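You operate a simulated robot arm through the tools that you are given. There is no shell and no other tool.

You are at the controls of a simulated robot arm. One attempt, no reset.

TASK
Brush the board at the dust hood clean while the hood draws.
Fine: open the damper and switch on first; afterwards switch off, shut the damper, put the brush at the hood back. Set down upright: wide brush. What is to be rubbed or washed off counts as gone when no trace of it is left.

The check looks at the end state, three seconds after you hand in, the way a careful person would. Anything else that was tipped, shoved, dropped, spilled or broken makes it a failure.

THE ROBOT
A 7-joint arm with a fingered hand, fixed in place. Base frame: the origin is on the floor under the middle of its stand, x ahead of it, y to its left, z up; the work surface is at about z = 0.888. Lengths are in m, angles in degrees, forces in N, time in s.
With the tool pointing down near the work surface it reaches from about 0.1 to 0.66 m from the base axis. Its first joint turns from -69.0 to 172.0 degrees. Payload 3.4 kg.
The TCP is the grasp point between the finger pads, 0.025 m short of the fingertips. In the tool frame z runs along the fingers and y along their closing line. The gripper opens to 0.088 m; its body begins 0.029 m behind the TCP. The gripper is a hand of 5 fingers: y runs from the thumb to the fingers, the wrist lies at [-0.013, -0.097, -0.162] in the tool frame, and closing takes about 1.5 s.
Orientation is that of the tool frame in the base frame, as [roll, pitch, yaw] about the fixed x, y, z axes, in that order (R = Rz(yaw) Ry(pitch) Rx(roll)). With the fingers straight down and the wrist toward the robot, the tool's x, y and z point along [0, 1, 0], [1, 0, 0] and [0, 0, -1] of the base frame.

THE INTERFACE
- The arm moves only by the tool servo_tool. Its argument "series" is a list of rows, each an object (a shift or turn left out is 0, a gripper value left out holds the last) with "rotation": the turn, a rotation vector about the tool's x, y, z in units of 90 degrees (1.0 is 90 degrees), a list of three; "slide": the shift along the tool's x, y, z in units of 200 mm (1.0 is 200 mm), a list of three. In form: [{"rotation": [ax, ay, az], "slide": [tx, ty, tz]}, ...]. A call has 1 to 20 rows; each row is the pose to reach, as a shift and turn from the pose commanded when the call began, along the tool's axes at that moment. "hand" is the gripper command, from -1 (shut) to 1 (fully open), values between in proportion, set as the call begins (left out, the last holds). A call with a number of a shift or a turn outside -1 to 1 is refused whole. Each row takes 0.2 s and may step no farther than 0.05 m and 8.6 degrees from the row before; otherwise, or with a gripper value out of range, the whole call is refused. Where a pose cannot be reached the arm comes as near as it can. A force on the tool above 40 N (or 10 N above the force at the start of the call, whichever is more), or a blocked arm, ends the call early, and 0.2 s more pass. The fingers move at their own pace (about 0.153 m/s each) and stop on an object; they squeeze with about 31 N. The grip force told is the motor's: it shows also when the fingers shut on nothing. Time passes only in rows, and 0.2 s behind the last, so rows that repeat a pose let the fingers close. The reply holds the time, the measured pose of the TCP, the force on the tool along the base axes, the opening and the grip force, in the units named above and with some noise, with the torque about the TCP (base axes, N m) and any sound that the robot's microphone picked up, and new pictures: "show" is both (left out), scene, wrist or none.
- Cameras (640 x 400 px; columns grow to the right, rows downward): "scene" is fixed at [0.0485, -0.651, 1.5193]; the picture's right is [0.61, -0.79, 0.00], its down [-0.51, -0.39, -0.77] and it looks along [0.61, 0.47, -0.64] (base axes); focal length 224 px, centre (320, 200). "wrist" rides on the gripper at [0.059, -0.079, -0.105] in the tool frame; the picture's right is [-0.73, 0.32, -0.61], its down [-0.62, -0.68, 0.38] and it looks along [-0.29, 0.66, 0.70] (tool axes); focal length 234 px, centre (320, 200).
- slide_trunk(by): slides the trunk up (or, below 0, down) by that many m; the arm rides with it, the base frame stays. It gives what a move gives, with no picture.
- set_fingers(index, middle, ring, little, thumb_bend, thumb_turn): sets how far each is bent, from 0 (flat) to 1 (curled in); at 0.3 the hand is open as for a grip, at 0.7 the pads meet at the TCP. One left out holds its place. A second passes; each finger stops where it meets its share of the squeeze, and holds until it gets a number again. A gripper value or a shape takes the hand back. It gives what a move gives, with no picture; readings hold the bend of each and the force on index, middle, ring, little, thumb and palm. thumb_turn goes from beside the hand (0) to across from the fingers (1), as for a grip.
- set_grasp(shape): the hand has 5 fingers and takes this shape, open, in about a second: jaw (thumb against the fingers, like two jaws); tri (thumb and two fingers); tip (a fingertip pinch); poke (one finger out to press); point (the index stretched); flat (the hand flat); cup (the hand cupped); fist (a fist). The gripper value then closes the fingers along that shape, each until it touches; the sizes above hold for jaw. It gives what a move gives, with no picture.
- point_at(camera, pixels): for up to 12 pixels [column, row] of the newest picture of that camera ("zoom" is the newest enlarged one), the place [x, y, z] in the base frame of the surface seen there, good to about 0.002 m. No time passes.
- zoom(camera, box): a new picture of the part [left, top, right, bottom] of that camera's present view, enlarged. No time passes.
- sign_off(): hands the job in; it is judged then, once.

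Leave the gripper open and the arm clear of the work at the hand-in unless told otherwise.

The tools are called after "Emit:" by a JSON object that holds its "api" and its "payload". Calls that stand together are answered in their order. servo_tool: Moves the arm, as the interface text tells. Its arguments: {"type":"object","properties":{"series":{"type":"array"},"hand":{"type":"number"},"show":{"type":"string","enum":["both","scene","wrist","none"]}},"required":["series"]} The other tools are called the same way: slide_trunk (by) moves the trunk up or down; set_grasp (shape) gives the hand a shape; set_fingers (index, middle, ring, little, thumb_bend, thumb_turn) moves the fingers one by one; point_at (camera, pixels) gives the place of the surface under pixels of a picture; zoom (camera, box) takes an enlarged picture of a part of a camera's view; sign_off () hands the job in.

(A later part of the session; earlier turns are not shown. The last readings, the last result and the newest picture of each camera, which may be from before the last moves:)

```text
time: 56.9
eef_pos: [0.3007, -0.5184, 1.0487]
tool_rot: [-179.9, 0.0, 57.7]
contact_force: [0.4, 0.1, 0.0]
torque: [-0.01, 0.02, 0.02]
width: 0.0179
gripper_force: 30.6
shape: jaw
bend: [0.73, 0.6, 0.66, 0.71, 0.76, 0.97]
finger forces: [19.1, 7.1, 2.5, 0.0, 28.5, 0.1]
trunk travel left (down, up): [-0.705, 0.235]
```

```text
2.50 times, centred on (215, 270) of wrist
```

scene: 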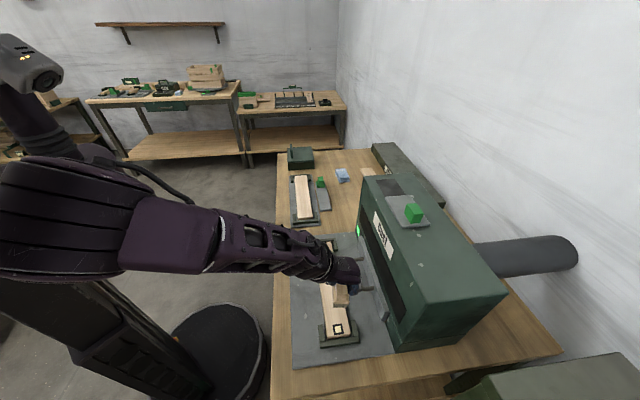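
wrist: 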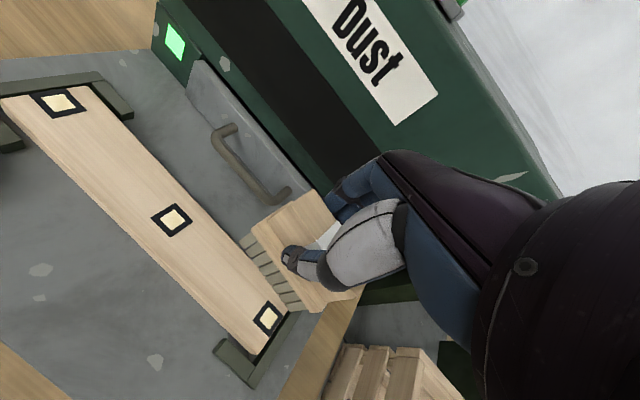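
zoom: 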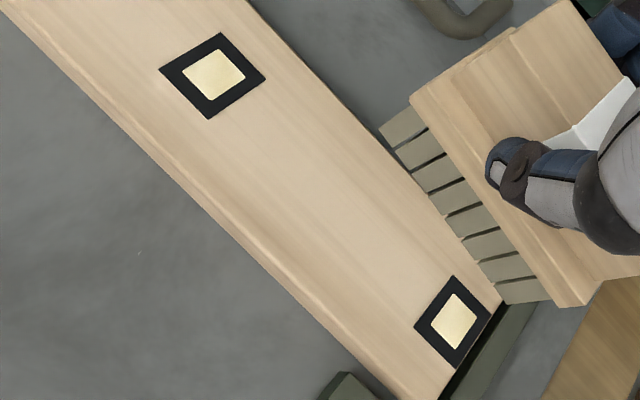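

No trace left. Before setting the brush back I re-measure where it sits in the hand.

Emit:
{"api": "point_at", "payload": {"camera": "zoom", "pixels": [[414, 98], [560, 303], [416, 104], [555, 300], [388, 133], [505, 300], [515, 40], [480, 190]]}}

```text
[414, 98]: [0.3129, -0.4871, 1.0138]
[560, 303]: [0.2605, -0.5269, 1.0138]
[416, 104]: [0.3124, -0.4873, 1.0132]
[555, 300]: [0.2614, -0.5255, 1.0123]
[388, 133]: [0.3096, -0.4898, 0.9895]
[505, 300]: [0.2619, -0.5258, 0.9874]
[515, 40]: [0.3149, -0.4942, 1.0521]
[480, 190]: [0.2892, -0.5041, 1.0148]
```

The brush has turned ~8° and perhaps tilted in the grip during brushing. I look closer to work out the tilt.

Emit:
{"api": "zoom", "payload": {"camera": "wrist", "box": [230, 180, 350, 320]}}

Emit:
{"api": "zoom", "payload": {"camera": "scene", "box": [315, 270, 365, 320]}}

```text
2.86 times, centred on (290, 250) of wrist
```

zoom: 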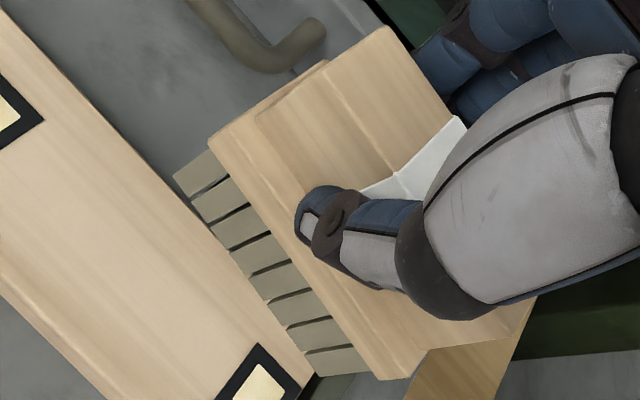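

```text
8.00 times, centred on (340, 295) of scene
```

zoom: 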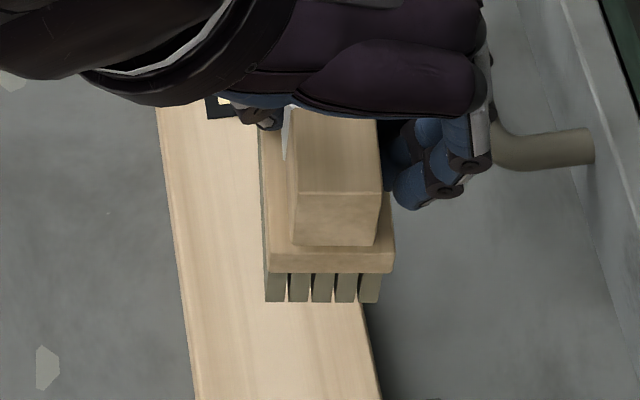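

Emit:
{"api": "point_at", "payload": {"camera": "zoom", "pixels": [[300, 188], [376, 188], [300, 240], [370, 240], [272, 255], [388, 255], [272, 265], [388, 265], [275, 298], [370, 298], [290, 130], [370, 130]]}}

```text
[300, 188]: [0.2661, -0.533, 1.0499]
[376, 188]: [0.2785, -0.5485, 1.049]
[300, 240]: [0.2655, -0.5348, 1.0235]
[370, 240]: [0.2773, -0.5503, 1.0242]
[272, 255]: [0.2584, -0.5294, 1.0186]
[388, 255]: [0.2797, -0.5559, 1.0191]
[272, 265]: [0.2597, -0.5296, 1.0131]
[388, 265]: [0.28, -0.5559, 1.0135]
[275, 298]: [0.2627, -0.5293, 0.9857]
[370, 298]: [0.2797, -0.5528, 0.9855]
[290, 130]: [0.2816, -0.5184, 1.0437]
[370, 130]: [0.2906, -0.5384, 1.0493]
```

Vertically nothing slipped and it is level; only the yaw is off by ~7°. Target for the brush centre is its original (0.1944, −0.4812) along 45°. I move above it (z≈1.05) turning the hand another +7°.

Emit:
{"api": "servo_tool", "payload": {"series": [{"rotation": [0, 0, -0.02], "slide": [-0.0255, -0.135, 0]}, {"rotation": [0, 0, -0.04], "slide": [-0.051, -0.27, 0]}, {"rotation": [0, 0, -0.06], "slide": [-0.0765, -0.405, 0]}, {"rotation": [0, 0, -0.078], "slide": [-0.102, -0.5395, 0]}, {"rotation": [0, 0, -0.078], "slide": [-0.102, -0.5395, 0.15]}]}}

Emit:
{"api": "zoom", "payload": {"camera": "scene", "box": [270, 280, 340, 350]}}

Emit:
{"api": "zoom", "payload": {"camera": "wrist", "box": [210, 170, 370, 350]}}

```text
time: 58.1
eef_pos: [0.1999, -0.4804, 1.0147]
tool_rot: [-180.0, -0.2, 64.7]
contact_force: [0.0, -0.3, -1.2]
torque: [0.04, 0.02, 0.02]
width: 0.0177
gripper_force: 30.8
shape: jaw
bend: [0.73, 0.6, 0.66, 0.71, 0.76, 0.97]
finger forces: [19.2, 7.0, 2.5, 0.1, 28.5, 0.0]
trunk travel left (down, up): [-0.705, 0.235]
```

scene: 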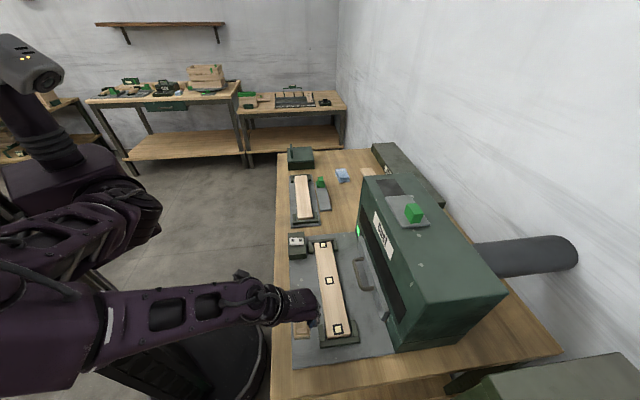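
wrist: 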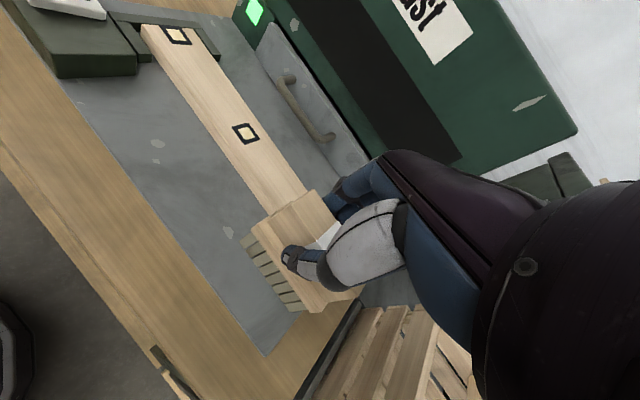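

```text
5.71 times, centred on (305, 315) of scene
```

zoom: 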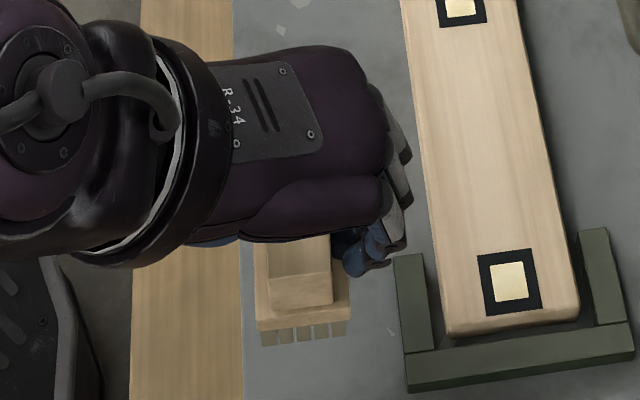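

```text
2.22 times, centred on (290, 260) of wrist
```

zoom: 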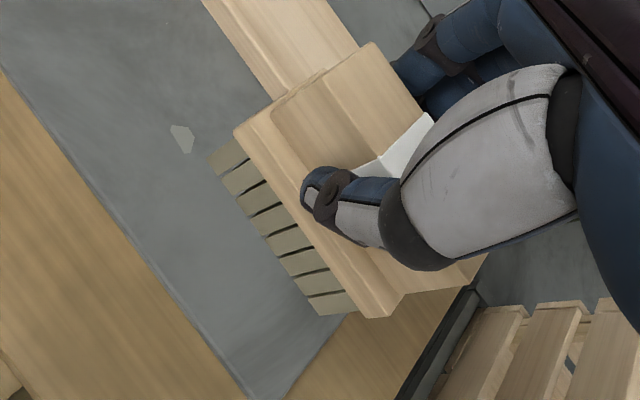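

Verify the brush pose above its place: measure its base edge (wrist zoom).

Emit:
{"api": "point_at", "payload": {"camera": "zoom", "pixels": [[237, 132], [372, 313], [240, 138], [368, 308], [325, 72], [275, 110], [215, 158], [322, 312]]}}

Emit:
{"api": "zoom", "payload": {"camera": "scene", "box": [285, 310, 335, 350]}}

```text
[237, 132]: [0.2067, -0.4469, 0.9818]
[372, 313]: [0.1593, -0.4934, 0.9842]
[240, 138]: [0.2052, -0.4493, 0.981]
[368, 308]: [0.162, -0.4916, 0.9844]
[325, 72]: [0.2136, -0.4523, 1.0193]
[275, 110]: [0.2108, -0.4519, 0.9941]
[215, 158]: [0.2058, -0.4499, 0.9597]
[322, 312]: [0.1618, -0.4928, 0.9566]
```

```text
10.00 times, centred on (310, 330) of scene
```

zoom: 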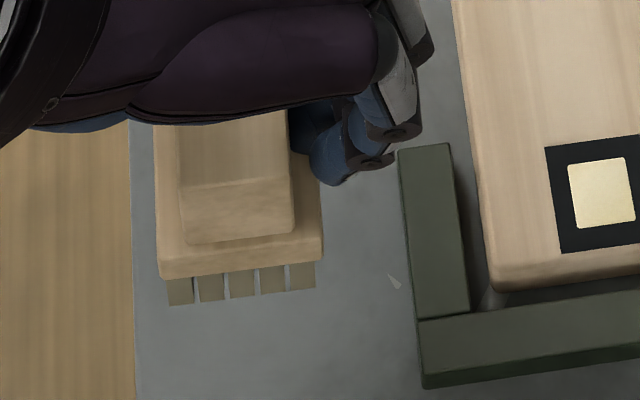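

The brush edge matches its original line within 1 mm (44.5°). Lower gently to the mat.

Emit:
{"api": "servo_tool", "payload": {"series": [{"slide": [0, 0, 0.12]}, {"slide": [0, 0, 0.22]}, {"slide": [0, 0, 0.28]}, {"slide": [0, 0, 0.3]}, {"slide": [0, 0, 0.31]}]}}

Emit:
{"api": "zoom", "payload": {"camera": "scene", "box": [285, 310, 335, 360]}}

```text
time: 59.3
eef_pos: [0.199, -0.4774, 0.9536]
tool_rot: [180.0, 0.0, 64.6]
contact_force: [-0.2, -0.1, -1.5]
torque: [-0.01, 0.0, 0.01]
width: 0.0179
gripper_force: 30.7
shape: jaw
bend: [0.73, 0.6, 0.66, 0.71, 0.76, 0.97]
finger forces: [19.1, 7.1, 2.4, 0.0, 28.6, 0.0]
trunk travel left (down, up): [-0.705, 0.235]
```

scene: 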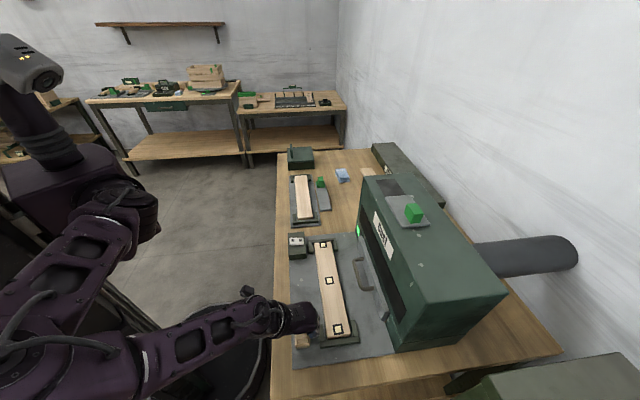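
wrist: 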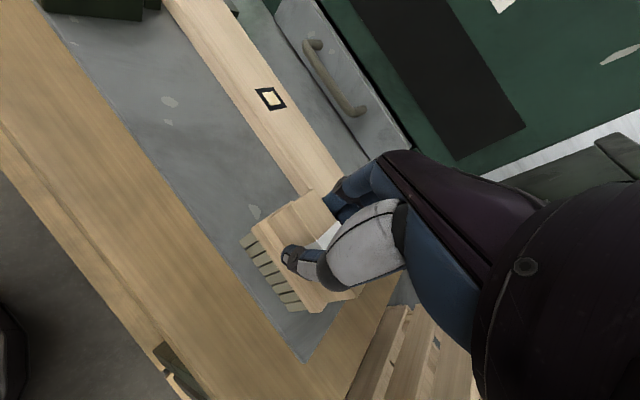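

```text
8.00 times, centred on (310, 335) of scene
```

zoom: 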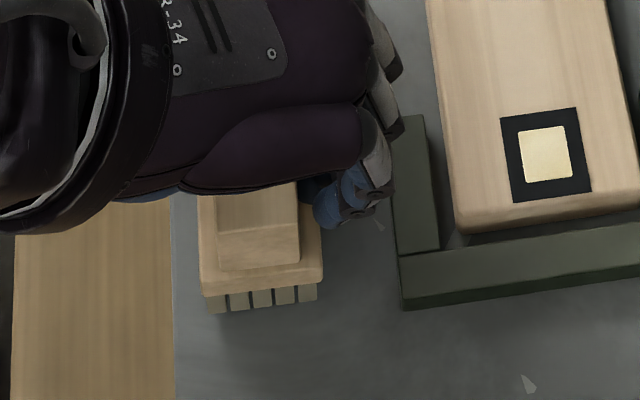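

TCP z=0.9536, no contact force yet. Lower in 1 mm steps until it touches the mat.

Emit:
{"api": "servo_tool", "payload": {"series": [{"slide": [0, 0, 0.005]}, {"slide": [0, 0, 0.01]}, {"slide": [0, 0, 0.015]}, {"slide": [0, 0, 0.02]}, {"slide": [0, 0, 0.02]}], "show": "none"}}

```text
time: 60.5
eef_pos: [0.1998, -0.4785, 0.9514]
tool_rot: [180.0, 0.0, 64.5]
contact_force: [-0.3, 0.4, -1.1]
torque: [0.0, 0.02, 0.03]
width: 0.0179
gripper_force: 31.5
shape: jaw
bend: [0.73, 0.6, 0.66, 0.71, 0.76, 0.97]
finger forces: [19.1, 7.1, 2.4, 0.0, 28.7, 0.0]
trunk travel left (down, up): [-0.705, 0.235]
```

No contact yet; continue 4 mm more, 1 mm per row.

Emit:
{"api": "servo_tool", "payload": {"series": [{"slide": [0, 0, 0.005]}, {"slide": [0, 0, 0.01]}, {"slide": [0, 0, 0.015]}, {"slide": [0, 0, 0.015]}], "show": "none"}}

```text
time: 61.5
eef_pos: [0.1996, -0.4778, 0.9506]
tool_rot: [179.7, 0.1, 64.6]
contact_force: [1.7, -3.3, 18.4]
torque: [-0.1, -0.38, -0.02]
width: 0.0181
gripper_force: 30.6
shape: jaw
bend: [0.73, 0.6, 0.66, 0.71, 0.76, 0.97]
finger forces: [34.1, 7.5, 2.7, 0.1, 28.8, 0.0]
trunk travel left (down, up): [-0.705, 0.235]
```

It stands on the mat (18 N). Ease up 2.5 mm to relax, then open the hand.

Emit:
{"api": "servo_tool", "payload": {"series": [{"slide": [0, 0, -0.006]}, {"slide": [0, 0, -0.0125]}, {"slide": [0, 0, -0.0125]}], "show": "none"}}

Emit:
{"api": "servo_tool", "payload": {"series": [{"slide": [0, 0, 0]}, {"slide": [0, 0, 0]}, {"slide": [0, 0, 0]}, {"slide": [0, 0, 0]}, {"slide": [0, 0, 0]}, {"slide": [0, 0, 0]}, {"slide": [0, 0, 0]}, {"slide": [0, 0, 0]}], "hand": 1}}

Emit:
{"api": "zoom", "payload": {"camera": "scene", "box": [270, 290, 340, 360]}}

Emit:
{"api": "zoom", "payload": {"camera": "wrist", "box": [210, 170, 370, 350]}}

```text
time: 62.3
eef_pos: [0.1987, -0.4781, 0.9505]
tool_rot: [-179.9, 0.0, 64.6]
contact_force: [0.2, -0.6, 2.8]
torque: [0.01, -0.08, -0.01]
width: 0.0181
gripper_force: 31.1
shape: jaw
bend: [0.73, 0.6, 0.66, 0.71, 0.76, 0.97]
finger forces: [22.9, 7.4, 2.4, 0.0, 28.4, 0.1]
trunk travel left (down, up): [-0.705, 0.235]
```

```text
time: 64.1
eef_pos: [0.2, -0.4778, 0.9509]
tool_rot: [179.9, 0.0, 64.6]
contact_force: [-0.7, 0.7, 0.0]
torque: [0.04, 0.0, 0.04]
width: 0.0879
gripper_force: 0.0
shape: jaw
bend: [0.3, 0.3, 0.3, 0.3, 0.3, 0.98]
finger forces: [0.0, 0.0, 0.1, 0.0, 0.0, 0.1]
trunk travel left (down, up): [-0.705, 0.235]
```

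scene: 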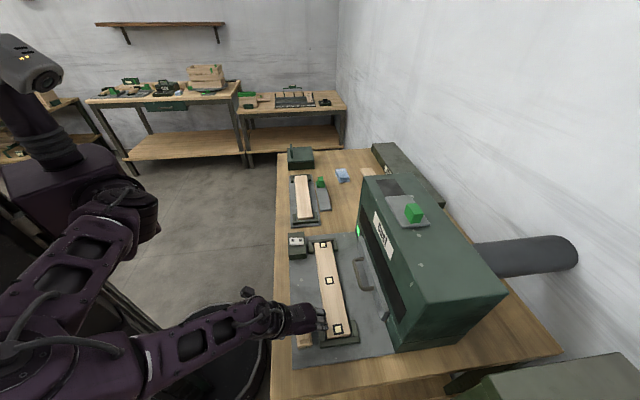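
wrist: 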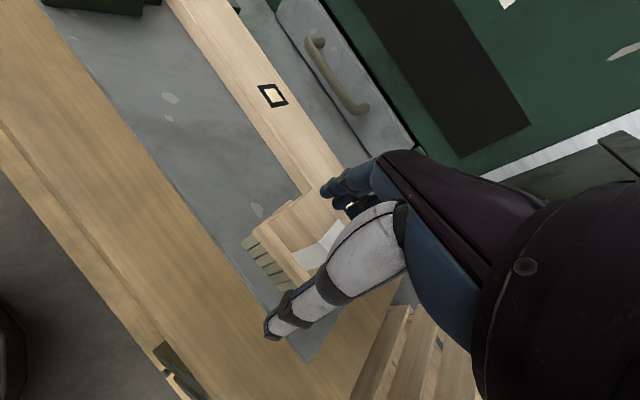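

```text
5.71 times, centred on (305, 325) of scene
```

zoom: 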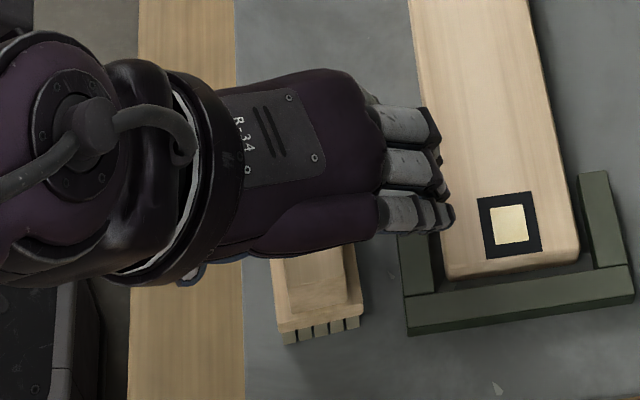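

```text
2.22 times, centred on (290, 260) of wrist
```

zoom: 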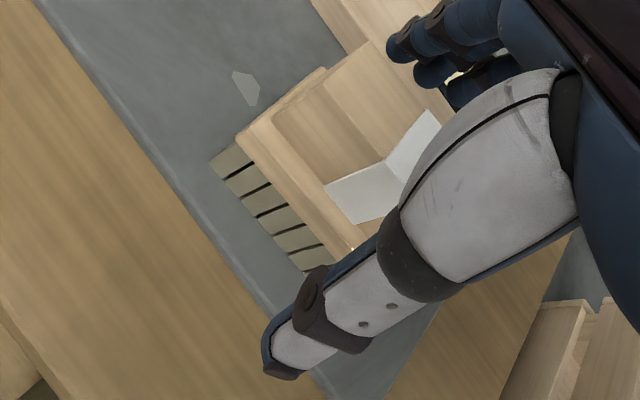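

Released; the brush stands. Rise straight up and check it.

Emit:
{"api": "servo_tool", "payload": {"series": [{"slide": [0, 0, -0.1]}, {"slide": [0, 0, -0.25]}, {"slide": [0, 0, -0.4]}, {"slide": [0, 0, -0.55]}]}}

Emit:
{"api": "zoom", "payload": {"camera": "scene", "box": [280, 295, 340, 360]}}

```text
time: 65.1
eef_pos: [0.2013, -0.4765, 1.062]
tool_rot: [179.9, 0.0, 64.7]
contact_force: [-0.5, 0.0, -0.8]
torque: [-0.03, -0.02, 0.0]
width: 0.0877
gripper_force: 0.2
shape: jaw
bend: [0.3, 0.3, 0.3, 0.3, 0.3, 0.98]
finger forces: [0.0, 0.0, 0.0, 0.1, 0.0, 0.0]
trunk travel left (down, up): [-0.705, 0.235]
```

scene: 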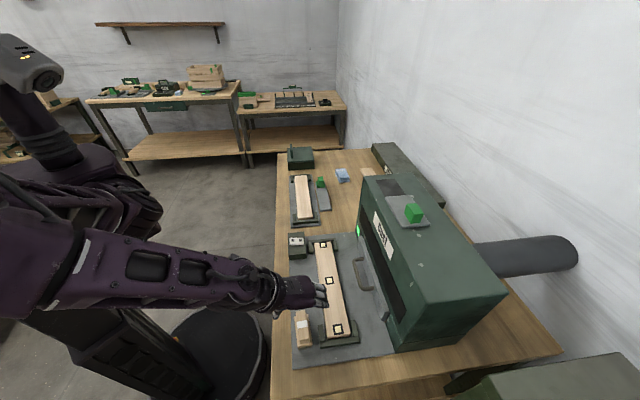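
wrist: 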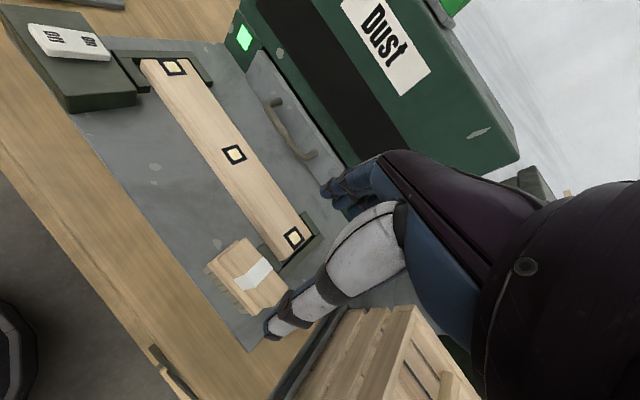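

```text
6.15 times, centred on (310, 328) of scene
```

zoom: 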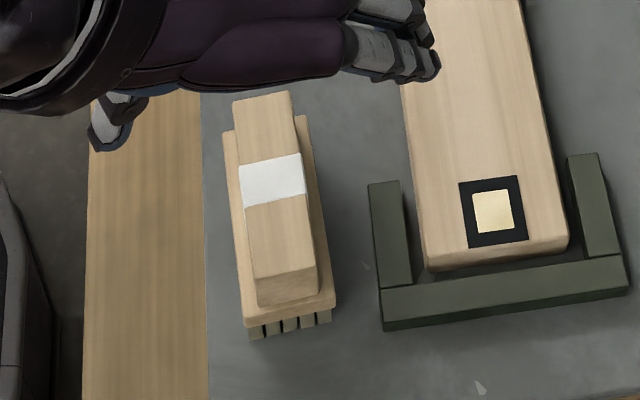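

Emit:
{"api": "point_at", "payload": {"camera": "zoom", "pixels": [[236, 105], [291, 97], [254, 275], [314, 268], [228, 135], [305, 122], [245, 322], [333, 305], [252, 335], [328, 320], [410, 265], [565, 245]]}}

```text
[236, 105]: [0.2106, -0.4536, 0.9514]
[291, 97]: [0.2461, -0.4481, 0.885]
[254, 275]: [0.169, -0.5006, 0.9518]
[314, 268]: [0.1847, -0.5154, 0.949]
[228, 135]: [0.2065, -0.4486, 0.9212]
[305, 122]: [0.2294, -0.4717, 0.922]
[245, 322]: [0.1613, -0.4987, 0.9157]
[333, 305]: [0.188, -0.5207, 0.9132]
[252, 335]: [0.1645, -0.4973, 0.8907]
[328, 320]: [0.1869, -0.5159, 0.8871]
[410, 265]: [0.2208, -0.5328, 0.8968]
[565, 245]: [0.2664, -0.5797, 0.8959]
```

Brush upright, within ~4 mm and a few degrees of where it was. Now the switch: point shape, then move toward the switch, turning the hand back to yaw 45°.

Emit:
{"api": "set_grasp", "payload": {"shape": "point"}}

Emit:
{"api": "servo_tool", "payload": {"series": [{"rotation": [0, 0, 0.0436], "slide": [0.19, 0.016, -0.05]}, {"rotation": [0, 0, 0.0872], "slide": [0.38, 0.032, -0.05]}, {"rotation": [0, 0, 0.1308], "slide": [0.57, 0.048, -0.05]}, {"rotation": [0, 0, 0.1744], "slide": [0.76, 0.064, -0.05]}, {"rotation": [0, 0, 0.218], "slide": [0.95, 0.08, -0.05]}]}}

```text
time: 66.0
eef_pos: [0.1995, -0.4792, 1.0606]
tool_rot: [-179.9, 0.1, 64.6]
contact_force: [0.1, -0.8, 0.0]
torque: [0.0, -0.03, 0.0]
width: 0.0804
gripper_force: 0.1
shape: point
bend: [0.2, 1.0, 1.0, 1.0, 0.98, 0.88]
finger forces: [0.0, 0.0, 0.1, 0.0, 0.0, 0.1]
trunk travel left (down, up): [-0.705, 0.235]
```

```text
time: 67.2
eef_pos: [0.3483, -0.3465, 1.0761]
tool_rot: [-179.7, 0.1, 44.7]
contact_force: [0.1, -0.5, 0.3]
torque: [0.03, 0.03, -0.02]
width: 0.0
gripper_force: 0.0
shape: point
bend: [0.2, 1.0, 1.0, 1.0, 0.98, 0.88]
finger forces: [0.0, 0.0, 0.1, 0.0, 0.0, 0.0]
out of reach, approached as far as the arm can: row 2, 3, 4, 5
trunk travel left (down, up): [-0.705, 0.235]
```

scene: 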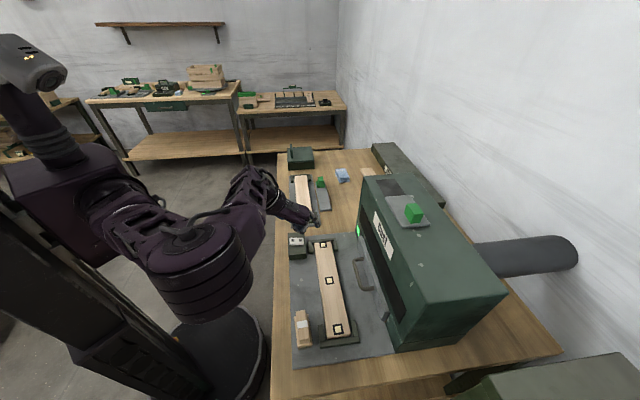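
wrist: 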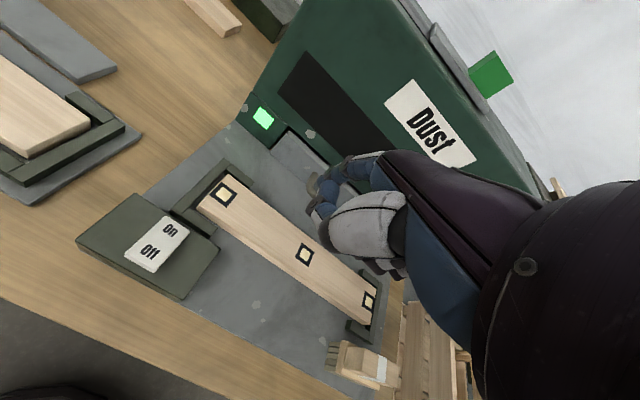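

I'm at (u,v)=(0.001, 0.491). Move toward the Off press position (TCP u=0.0654, v=0.4105) at z≈1.03.

Emit:
{"api": "servo_tool", "payload": {"series": [{"slide": [0.1, -0.1, 0.05]}, {"slide": [0.2, -0.2, 0.1]}, {"slide": [0.32, -0.3, 0.15]}, {"slide": [0.32, -0.405, 0.23]}]}}

```text
time: 68.2
eef_pos: [0.3797, -0.2474, 1.0261]
tool_rot: [-179.8, 0.1, 45.0]
contact_force: [0.0, 0.9, -1.0]
torque: [-0.02, 0.03, 0.02]
width: 0.0001
gripper_force: 0.0
shape: point
bend: [0.2, 1.0, 1.0, 1.0, 0.98, 0.88]
finger forces: [0.0, 0.0, 0.0, 0.0, 0.1, 0.0]
out of reach, approached as far as the arm can: row 1, 2, 3, 4
trunk travel left (down, up): [-0.705, 0.235]
```

scene: 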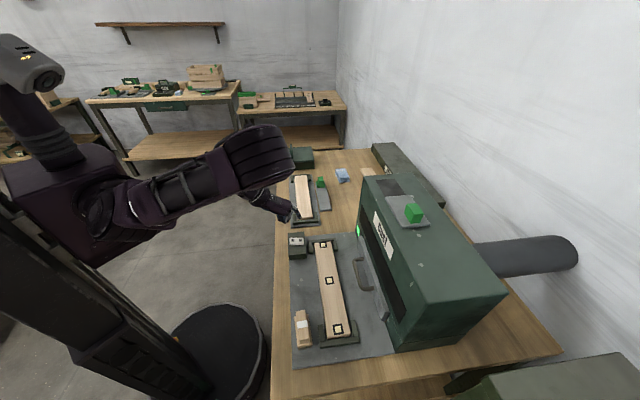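
wrist: 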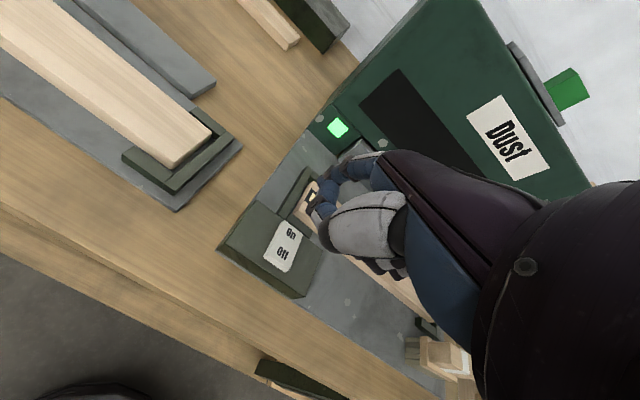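

I'm limited by how far the arm can fold. Raise the hand 80 mm, then lower the trunk another 0.12 m so the arm has a better shape for reaching close in.

Emit:
{"api": "servo_tool", "payload": {"series": [{"slide": [0, 0, -0.15]}, {"slide": [0, 0, -0.3]}, {"slide": [0, 0, -0.4]}], "show": "none"}}

Emit:
{"api": "slide_trunk", "payload": {"by": -0.12}}

Emit:
{"api": "servo_tool", "payload": {"series": [{"slide": [0, 0, 0]}]}}

```text
time: 69.0
eef_pos: [0.3793, -0.2459, 1.1047]
tool_rot: [180.0, -0.1, 45.1]
contact_force: [-0.5, -1.1, 0.5]
torque: [0.01, 0.01, 0.01]
width: 0.0
gripper_force: 0.2
shape: point
bend: [0.2, 1.0, 1.0, 1.0, 0.98, 0.88]
finger forces: [0.1, 0.1, 0.0, 0.1, 0.0, 0.1]
trunk travel left (down, up): [-0.705, 0.235]
```

```text
time: 70.5
eef_pos: [0.3787, -0.2462, 0.9862]
tool_rot: [179.9, 0.0, 45.0]
contact_force: [-0.1, 0.2, 0.4]
torque: [-0.03, -0.04, 0.01]
width: 0.0001
gripper_force: 0.0
shape: point
bend: [0.2, 1.0, 1.0, 1.0, 0.98, 0.88]
finger forces: [0.0, 0.0, 0.1, 0.0, 0.0, 0.0]
trunk travel left (down, up): [-0.585, 0.355]
```

```text
time: 70.9
eef_pos: [0.3801, -0.2473, 0.9858]
tool_rot: [179.9, -0.1, 45.0]
contact_force: [-1.3, -0.1, 0.2]
torque: [0.0, 0.0, 0.02]
width: 0.0
gripper_force: 0.0
shape: point
bend: [0.2, 1.0, 1.0, 1.0, 0.98, 0.88]
finger forces: [0.0, 0.1, 0.1, 0.0, 0.0, 0.1]
trunk travel left (down, up): [-0.585, 0.355]
```

scene: 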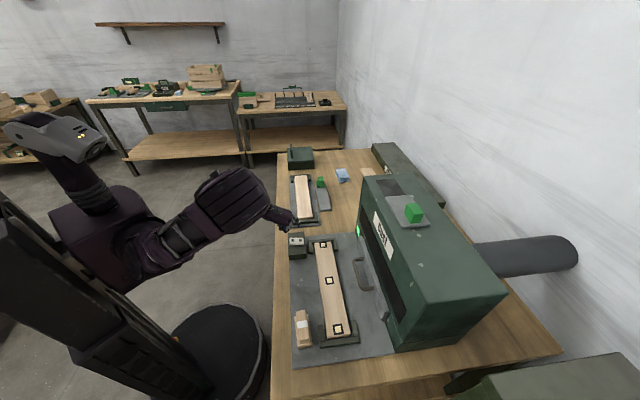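
wrist: 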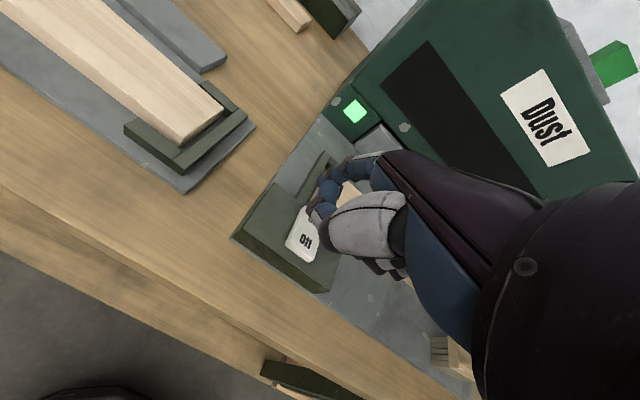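

Now shift toward the Off press point: Δu=−28 mm, Δv=−33 mm at this height.

Emit:
{"api": "servo_tool", "payload": {"series": [{"slide": [-0.05, -0.055, 0]}, {"slide": [-0.1, -0.11, 0]}, {"slide": [-0.142, -0.165, 0]}, {"slide": [-0.142, -0.165, 0]}]}}

Emit:
{"api": "zoom", "payload": {"camera": "scene", "box": [270, 205, 330, 265]}}

```text
time: 71.9
eef_pos: [0.3745, -0.2466, 0.9929]
tool_rot: [-179.9, 0.1, 45.0]
contact_force: [0.0, 0.7, -0.4]
torque: [-0.01, -0.01, 0.01]
width: 0.0002
gripper_force: 0.0
shape: point
bend: [0.2, 1.0, 1.0, 1.0, 0.98, 0.88]
finger forces: [0.0, 0.1, 0.0, 0.0, 0.0, 0.0]
out of reach, approached as far as the arm can: row 1, 2, 3, 4
trunk travel left (down, up): [-0.585, 0.355]
```

scene: 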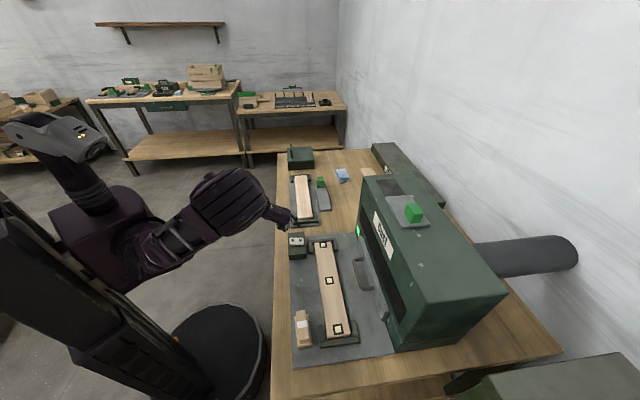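
wrist: 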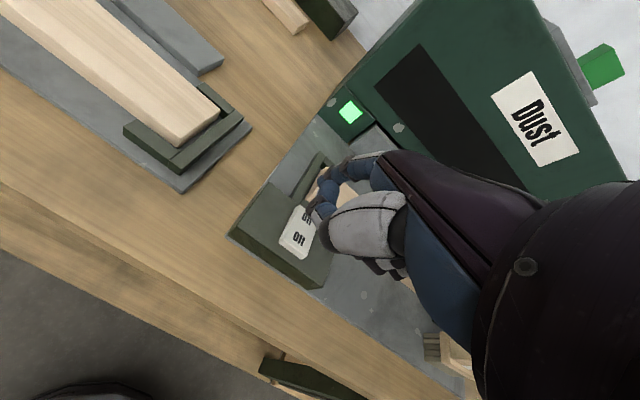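

```text
6.67 times, centred on (300, 235) of scene
```

zoom: 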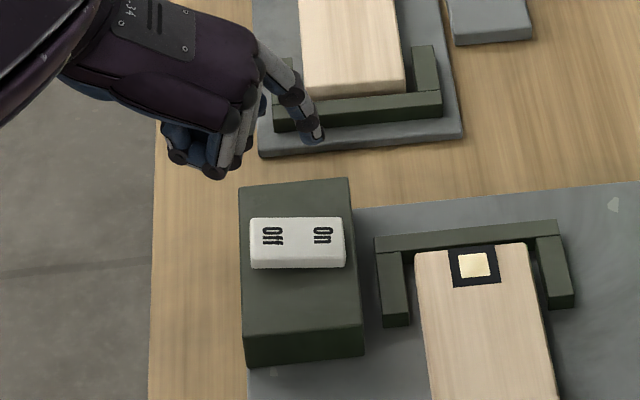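

Stuck at a fold limit with this hand yaw. Turning the hand to yaw 90° moves the wrist farther from the base: I turn 45° while shifting so the fingertip comes above "Off" (TCP ≈ (0.329, −0.284)).

Emit:
{"api": "servo_tool", "payload": {"series": [{"rotation": [0, 0, -0.083], "slide": [-0.04, 0.01, -0.03]}, {"rotation": [0, 0, -0.167], "slide": [-0.09, 0.01, -0.05]}, {"rotation": [0, 0, -0.25], "slide": [-0.14, 0.0, -0.05]}, {"rotation": [0, 0, -0.333], "slide": [-0.19, -0.01, -0.05]}, {"rotation": [0, 0, -0.417], "slide": [-0.24, -0.02, -0.05]}, {"rotation": [0, 0, -0.5], "slide": [-0.295, -0.0276, -0.05]}, {"rotation": [0, 0, -0.5], "slide": [-0.295, -0.0276, 0]}]}}

Emit:
{"api": "zoom", "payload": {"camera": "scene", "box": [270, 205, 330, 265]}}

```text
time: 73.5
eef_pos: [0.3425, -0.2964, 0.9981]
tool_rot: [-179.9, -0.1, 90.1]
contact_force: [0.2, 0.6, -0.3]
torque: [0.02, 0.0, -0.03]
width: 0.0
gripper_force: 0.1
shape: point
bend: [0.2, 1.0, 1.0, 1.0, 0.98, 0.88]
finger forces: [0.1, 0.1, 0.1, 0.0, 0.0, 0.0]
out of reach, approached as far as the arm can: row 1, 2, 3, 4, 5, 6, 7
trunk travel left (down, up): [-0.585, 0.355]
```

scene: 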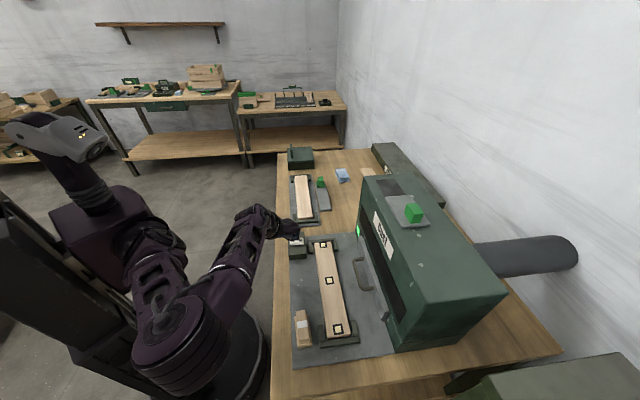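
wrist: 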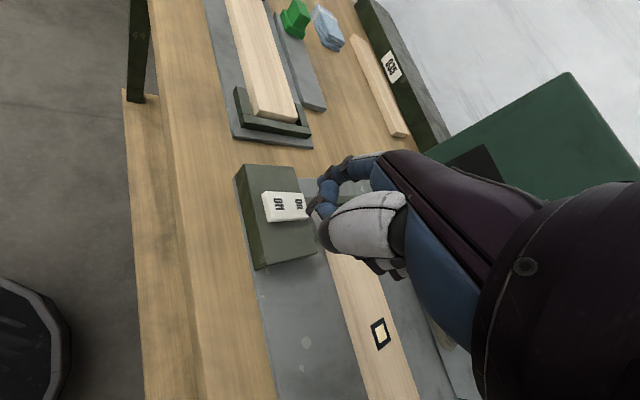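

```text
6.67 times, centred on (300, 235) of scene
```

zoom: 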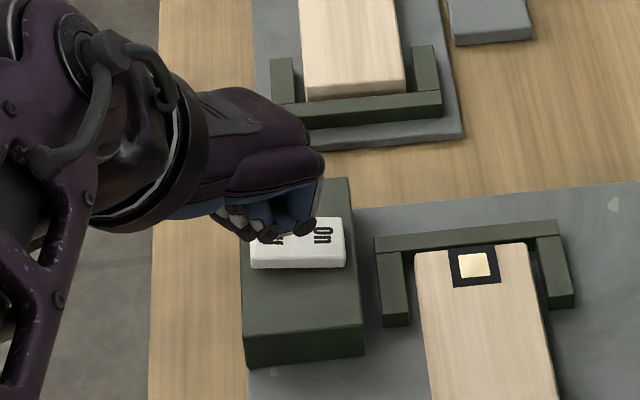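

At yaw 90° the tip is near (0.395, −0.285). Shift by (−14, +12) mm toward Off and lower a bit.

Emit:
{"api": "servo_tool", "payload": {"series": [{"slide": [0.03, -0.034, 0]}, {"slide": [0.06, -0.068, 0]}, {"slide": [0.06, -0.068, 0.1]}, {"slide": [0.06, -0.068, 0.15]}]}}

Emit:
{"api": "zoom", "payload": {"camera": "scene", "box": [270, 205, 330, 265]}}

Emit:
{"api": "zoom", "payload": {"camera": "wrist", "box": [220, 120, 420, 300]}}

```text
time: 74.5
eef_pos: [0.3451, -0.2988, 0.9711]
tool_rot: [-179.9, -0.1, 90.1]
contact_force: [-0.2, -0.3, -1.6]
torque: [-0.05, 0.0, 0.03]
width: 0.0002
gripper_force: 0.0
shape: point
bend: [0.2, 1.0, 1.0, 1.0, 0.98, 0.88]
finger forces: [0.0, 0.0, 0.0, 0.1, 0.0, 0.0]
out of reach, approached as far as the arm can: row 1, 2, 3, 4
trunk travel left (down, up): [-0.585, 0.355]
```

scene: 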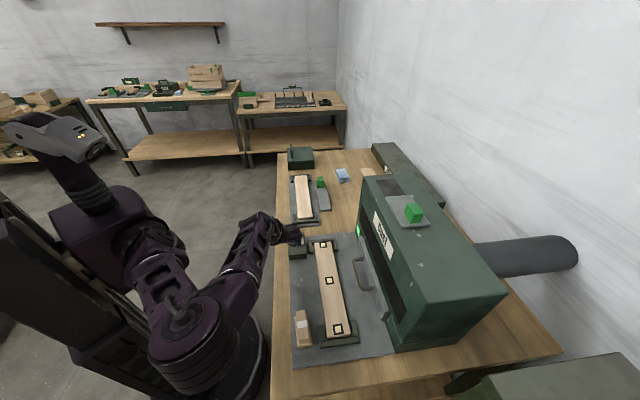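
wrist: 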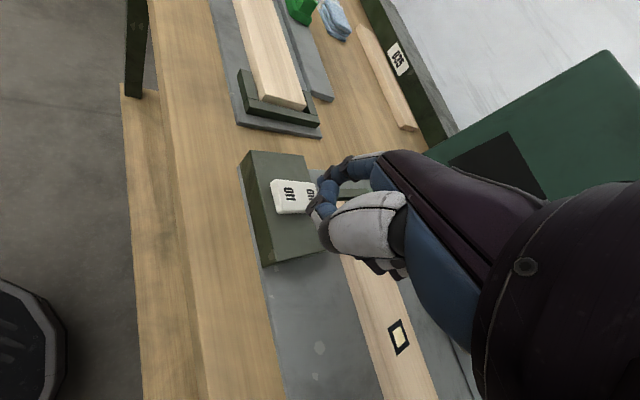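

```text
6.67 times, centred on (300, 235) of scene
```

zoom: 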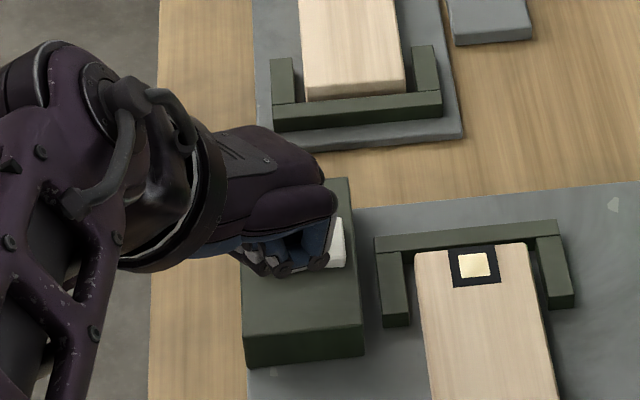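

```text
2.22 times, centred on (320, 210) of wrist
```

zoom: 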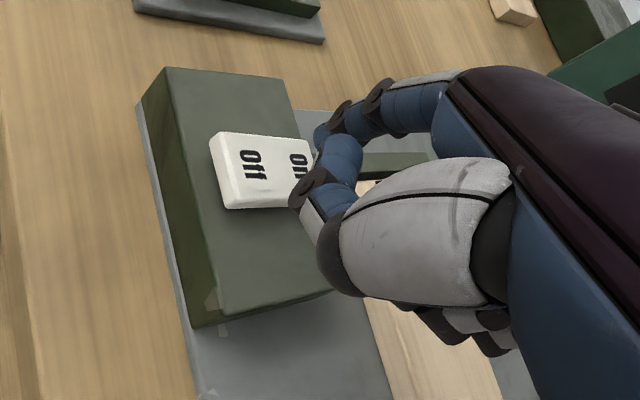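

The reach limit stays. Tilting the hand 30° so the fingers lean back toward the robot puts the wrist almost above the fingertip. I raise 40 mm and tilt while shifting the tip over "Off".

Emit:
{"api": "servo_tool", "payload": {"series": [{"slide": [0, 0, -0.12]}, {"slide": [0, 0, -0.22]}, {"rotation": [0.083, 0, 0], "slide": [0.02, 0.003, -0.22]}, {"rotation": [0.167, 0, 0], "slide": [0.04, 0.006, -0.22]}, {"rotation": [0.25, 0, 0], "slide": [0.06, 0.009, -0.22]}, {"rotation": [0.333, 0, 0], "slide": [0.072, 0.01, -0.22]}]}}

Emit:
{"api": "zoom", "payload": {"camera": "scene", "box": [270, 205, 330, 265]}}

Emit:
{"api": "zoom", "payload": {"camera": "wrist", "box": [180, 120, 420, 300]}}

```text
time: 75.9
eef_pos: [0.3472, -0.2844, 1.0146]
tool_rot: [-149.9, -0.1, 90.1]
contact_force: [1.0, 0.6, 0.5]
torque: [0.02, 0.01, 0.04]
width: 0.0
gripper_force: 0.0
shape: point
bend: [0.2, 1.0, 1.0, 1.0, 0.98, 0.88]
finger forces: [0.1, 0.1, 0.1, 0.1, 0.0, 0.0]
trunk travel left (down, up): [-0.585, 0.355]
```

scene: 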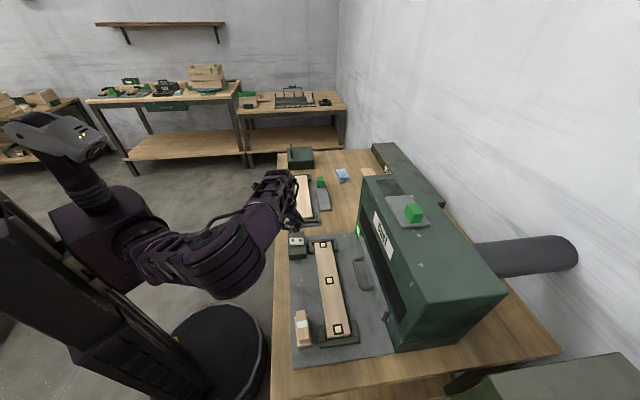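
wrist: 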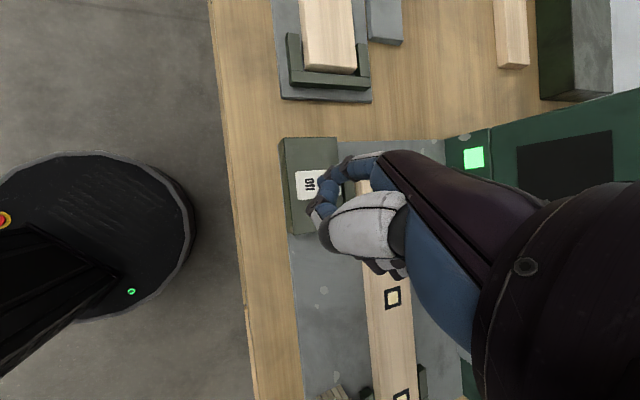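

```text
6.67 times, centred on (300, 235) of scene
```

zoom: 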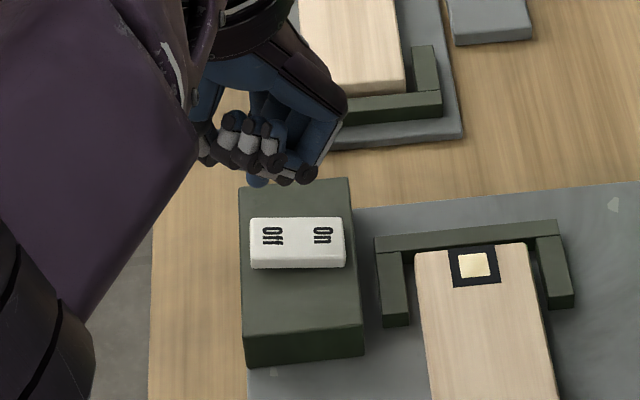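

```text
2.22 times, centred on (300, 210) of wrist
```

zoom: 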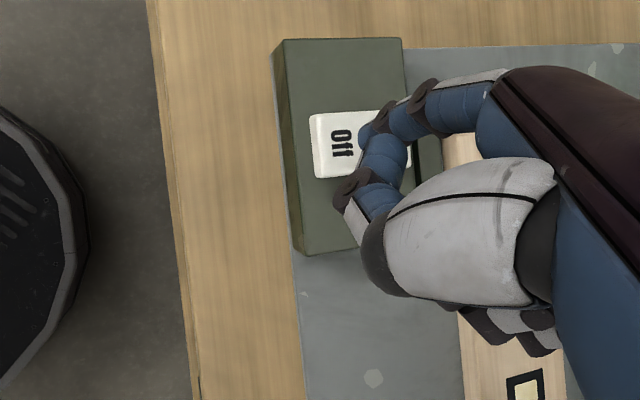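

Reached exactly. Check the index tip location (blue tip near zoom px (258,182)).

Emit:
{"api": "zoom", "payload": {"camera": "scene", "box": [282, 218, 312, 243]}}

```text
16.00 times, centred on (297, 230) of scene
```

zoom: 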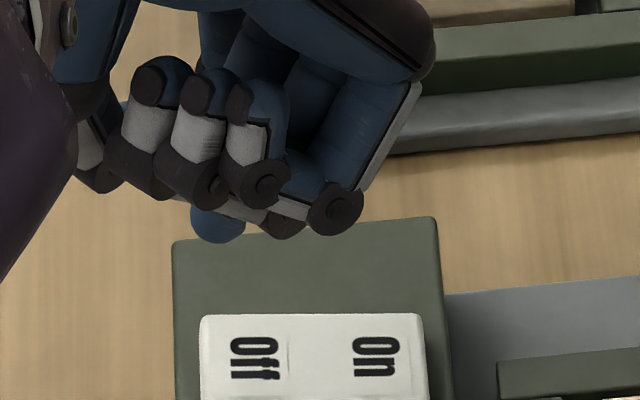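

Emit:
{"api": "point_at", "payload": {"camera": "zoom", "pixels": [[217, 235], [205, 228], [230, 230], [217, 215], [335, 225], [285, 235], [185, 190], [255, 355], [365, 355], [210, 320], [415, 320]]}}

```text
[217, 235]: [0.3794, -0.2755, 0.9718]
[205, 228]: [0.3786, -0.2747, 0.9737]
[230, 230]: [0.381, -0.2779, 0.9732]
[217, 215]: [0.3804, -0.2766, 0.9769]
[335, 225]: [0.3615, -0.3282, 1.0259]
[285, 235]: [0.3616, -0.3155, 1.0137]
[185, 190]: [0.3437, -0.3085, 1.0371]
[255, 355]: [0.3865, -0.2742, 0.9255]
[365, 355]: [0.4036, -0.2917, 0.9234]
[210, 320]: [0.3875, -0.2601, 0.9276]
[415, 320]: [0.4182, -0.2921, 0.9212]
```

Tip at about (0.381, −0.2745), over the raised Off half (z≈0.9275). Shift 3 mm inward and press down in small steps.

Emit:
{"api": "servo_tool", "payload": {"series": [{"slide": [-0.015, 0.063, 0.079]}, {"slide": [-0.015, 0.1005, 0.144]}, {"slide": [-0.015, 0.113, 0.1657]}, {"slide": [-0.015, 0.1205, 0.1787]}, {"slide": [-0.015, 0.128, 0.1917]}, {"slide": [-0.015, 0.1355, 0.2047]}]}}

Emit:
{"api": "zoom", "payload": {"camera": "scene", "box": [275, 215, 370, 275]}}

```text
time: 77.3
eef_pos: [0.3493, -0.2857, 0.9718]
tool_rot: [-150.8, 0.2, 90.1]
contact_force: [4.4, -0.7, 37.4]
torque: [0.26, -1.65, -0.06]
width: 0.0805
gripper_force: 0.0
shape: point
bend: [0.19, 1.0, 1.0, 1.0, 0.98, 0.88]
finger forces: [37.0, 0.0, 0.0, 0.0, 0.0, 0.0]
trunk travel left (down, up): [-0.585, 0.355]
```

scene: 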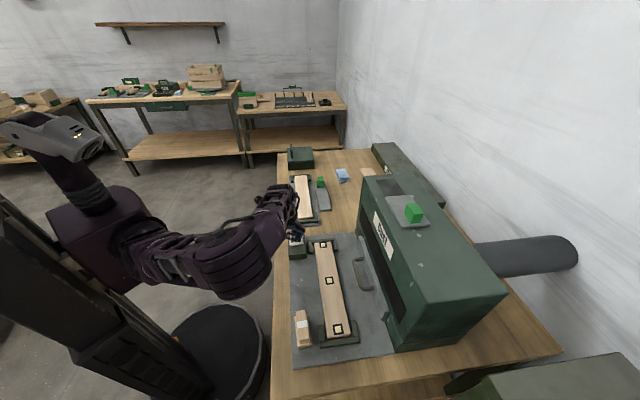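
wrist: 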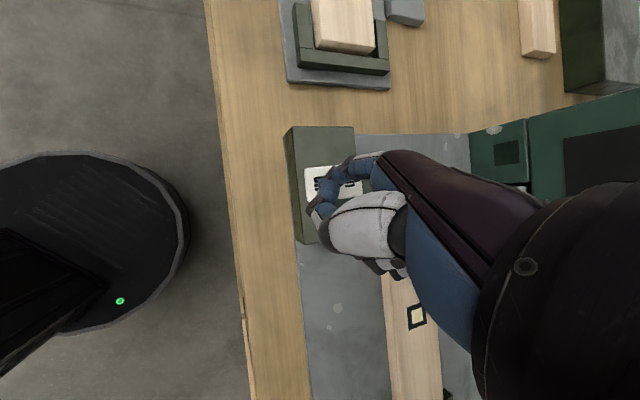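

```text
6.67 times, centred on (322, 245) of scene
```

zoom: 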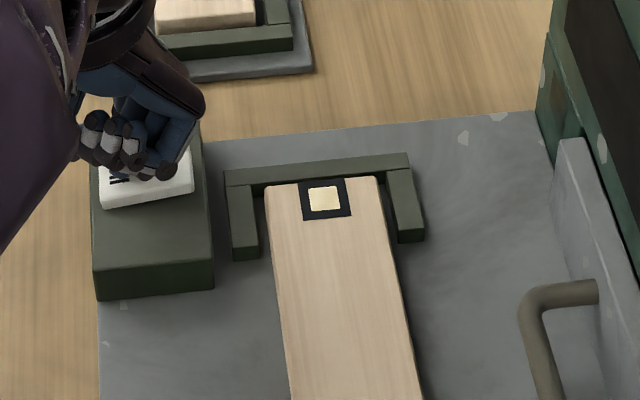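

The lamp is dark: switched off. Lift off straight up.

Emit:
{"api": "servo_tool", "payload": {"series": [{"slide": [0, -0.0375, -0.065]}, {"slide": [0, -0.1, -0.1732]}, {"slide": [0, -0.175, -0.303]}, {"slide": [0, -0.25, -0.433]}]}}

Emit:
{"api": "zoom", "payload": {"camera": "scene", "box": [275, 215, 370, 275]}}

```text
time: 78.3
eef_pos: [0.3492, -0.2859, 1.0677]
tool_rot: [-150.1, 0.0, 90.1]
contact_force: [0.3, 0.2, 0.5]
torque: [0.0, 0.02, -0.04]
width: 0.0002
gripper_force: 0.0
shape: point
bend: [0.2, 1.0, 1.0, 1.0, 0.98, 0.88]
finger forces: [0.1, 0.1, 0.1, 0.1, 0.0, 0.0]
trunk travel left (down, up): [-0.585, 0.355]
```

scene: 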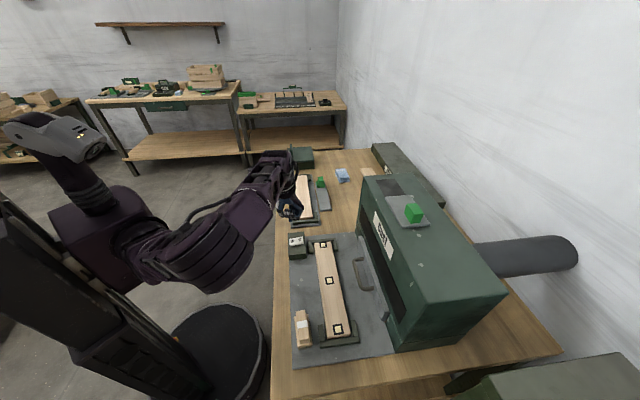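
wrist: 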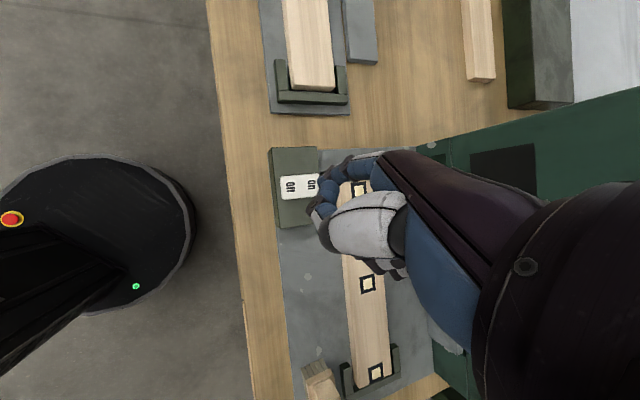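

```text
6.67 times, centred on (322, 245) of scene
```

zoom: 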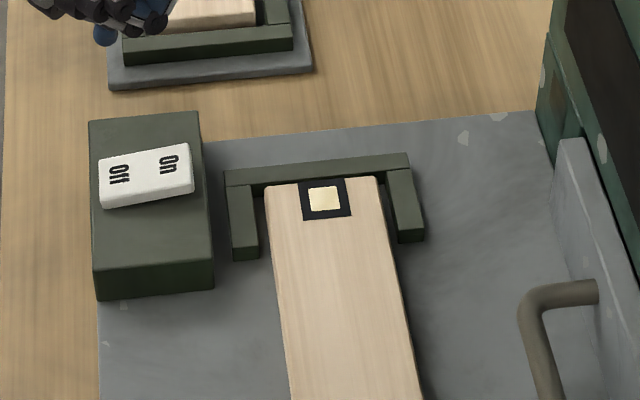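

Rocker is back at Off. Next the damper: raise the trunk by 0.24 m again for reach over the hood, then straighten the hand.

Emit:
{"api": "slide_trunk", "payload": {"by": 0.24}}

Emit:
{"api": "servo_tool", "payload": {"series": [{"rotation": [-0.083, 0, 0]}, {"rotation": [-0.167, 0, 0]}, {"rotation": [-0.25, 0, 0]}, {"rotation": [-0.333, 0, 0]}], "show": "none"}}

Emit:
{"api": "servo_tool", "payload": {"series": [{"rotation": [0, 0, 0.083]}, {"rotation": [0, 0, 0.167]}, {"rotation": [0, 0, 0.25]}, {"rotation": [0, 0, 0.333]}, {"rotation": [0, 0, 0.417]}, {"rotation": [0, 0, 0.5]}]}}

```text
time: 80.8
eef_pos: [0.3499, -0.2862, 1.3064]
tool_rot: [-150.0, 0.0, 90.1]
contact_force: [0.3, -0.2, -0.1]
torque: [0.0, 0.01, 0.0]
width: 0.0
gripper_force: 0.2
shape: point
bend: [0.2, 1.0, 1.0, 1.0, 0.98, 0.88]
finger forces: [0.0, 0.0, 0.1, 0.0, 0.1, 0.0]
trunk travel left (down, up): [-0.825, 0.115]
```

```text
time: 81.8
eef_pos: [0.3483, -0.2871, 1.3052]
tool_rot: [179.9, -0.1, 90.0]
contact_force: [0.2, 0.2, 0.4]
torque: [-0.02, -0.02, 0.02]
width: 0.0
gripper_force: 0.0
shape: point
bend: [0.2, 1.0, 1.0, 1.0, 0.98, 0.88]
finger forces: [0.0, 0.0, 0.0, 0.0, 0.0, 0.0]
trunk travel left (down, up): [-0.825, 0.115]
```

```text
time: 83.2
eef_pos: [0.3499, -0.2859, 1.3054]
tool_rot: [179.9, -0.1, 44.8]
contact_force: [-0.1, -0.1, 0.1]
torque: [-0.02, -0.02, -0.01]
width: 0.0
gripper_force: 0.0
shape: point
bend: [0.2, 1.0, 1.0, 1.0, 0.98, 0.88]
finger forces: [0.0, 0.0, 0.0, 0.0, 0.1, 0.0]
trunk travel left (down, up): [-0.825, 0.115]
```

scene: 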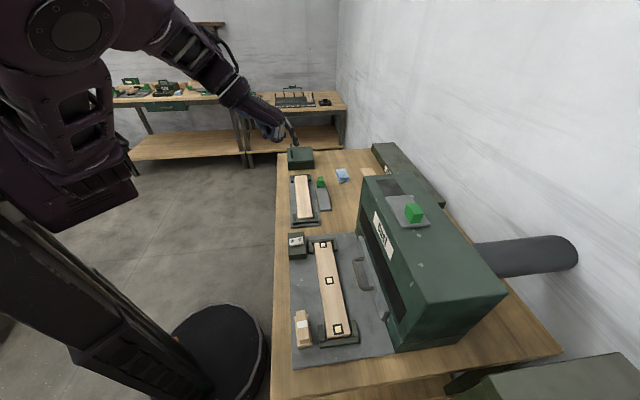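
wrist: 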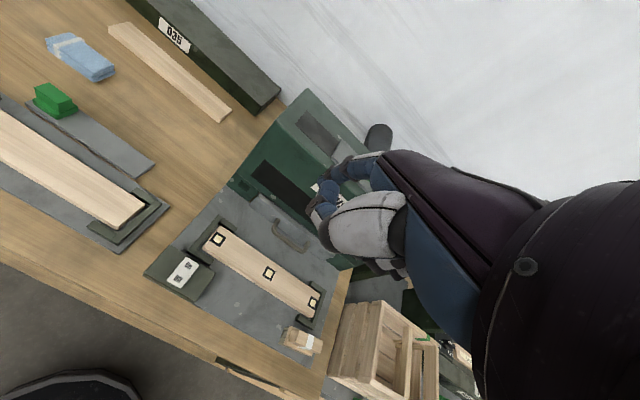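

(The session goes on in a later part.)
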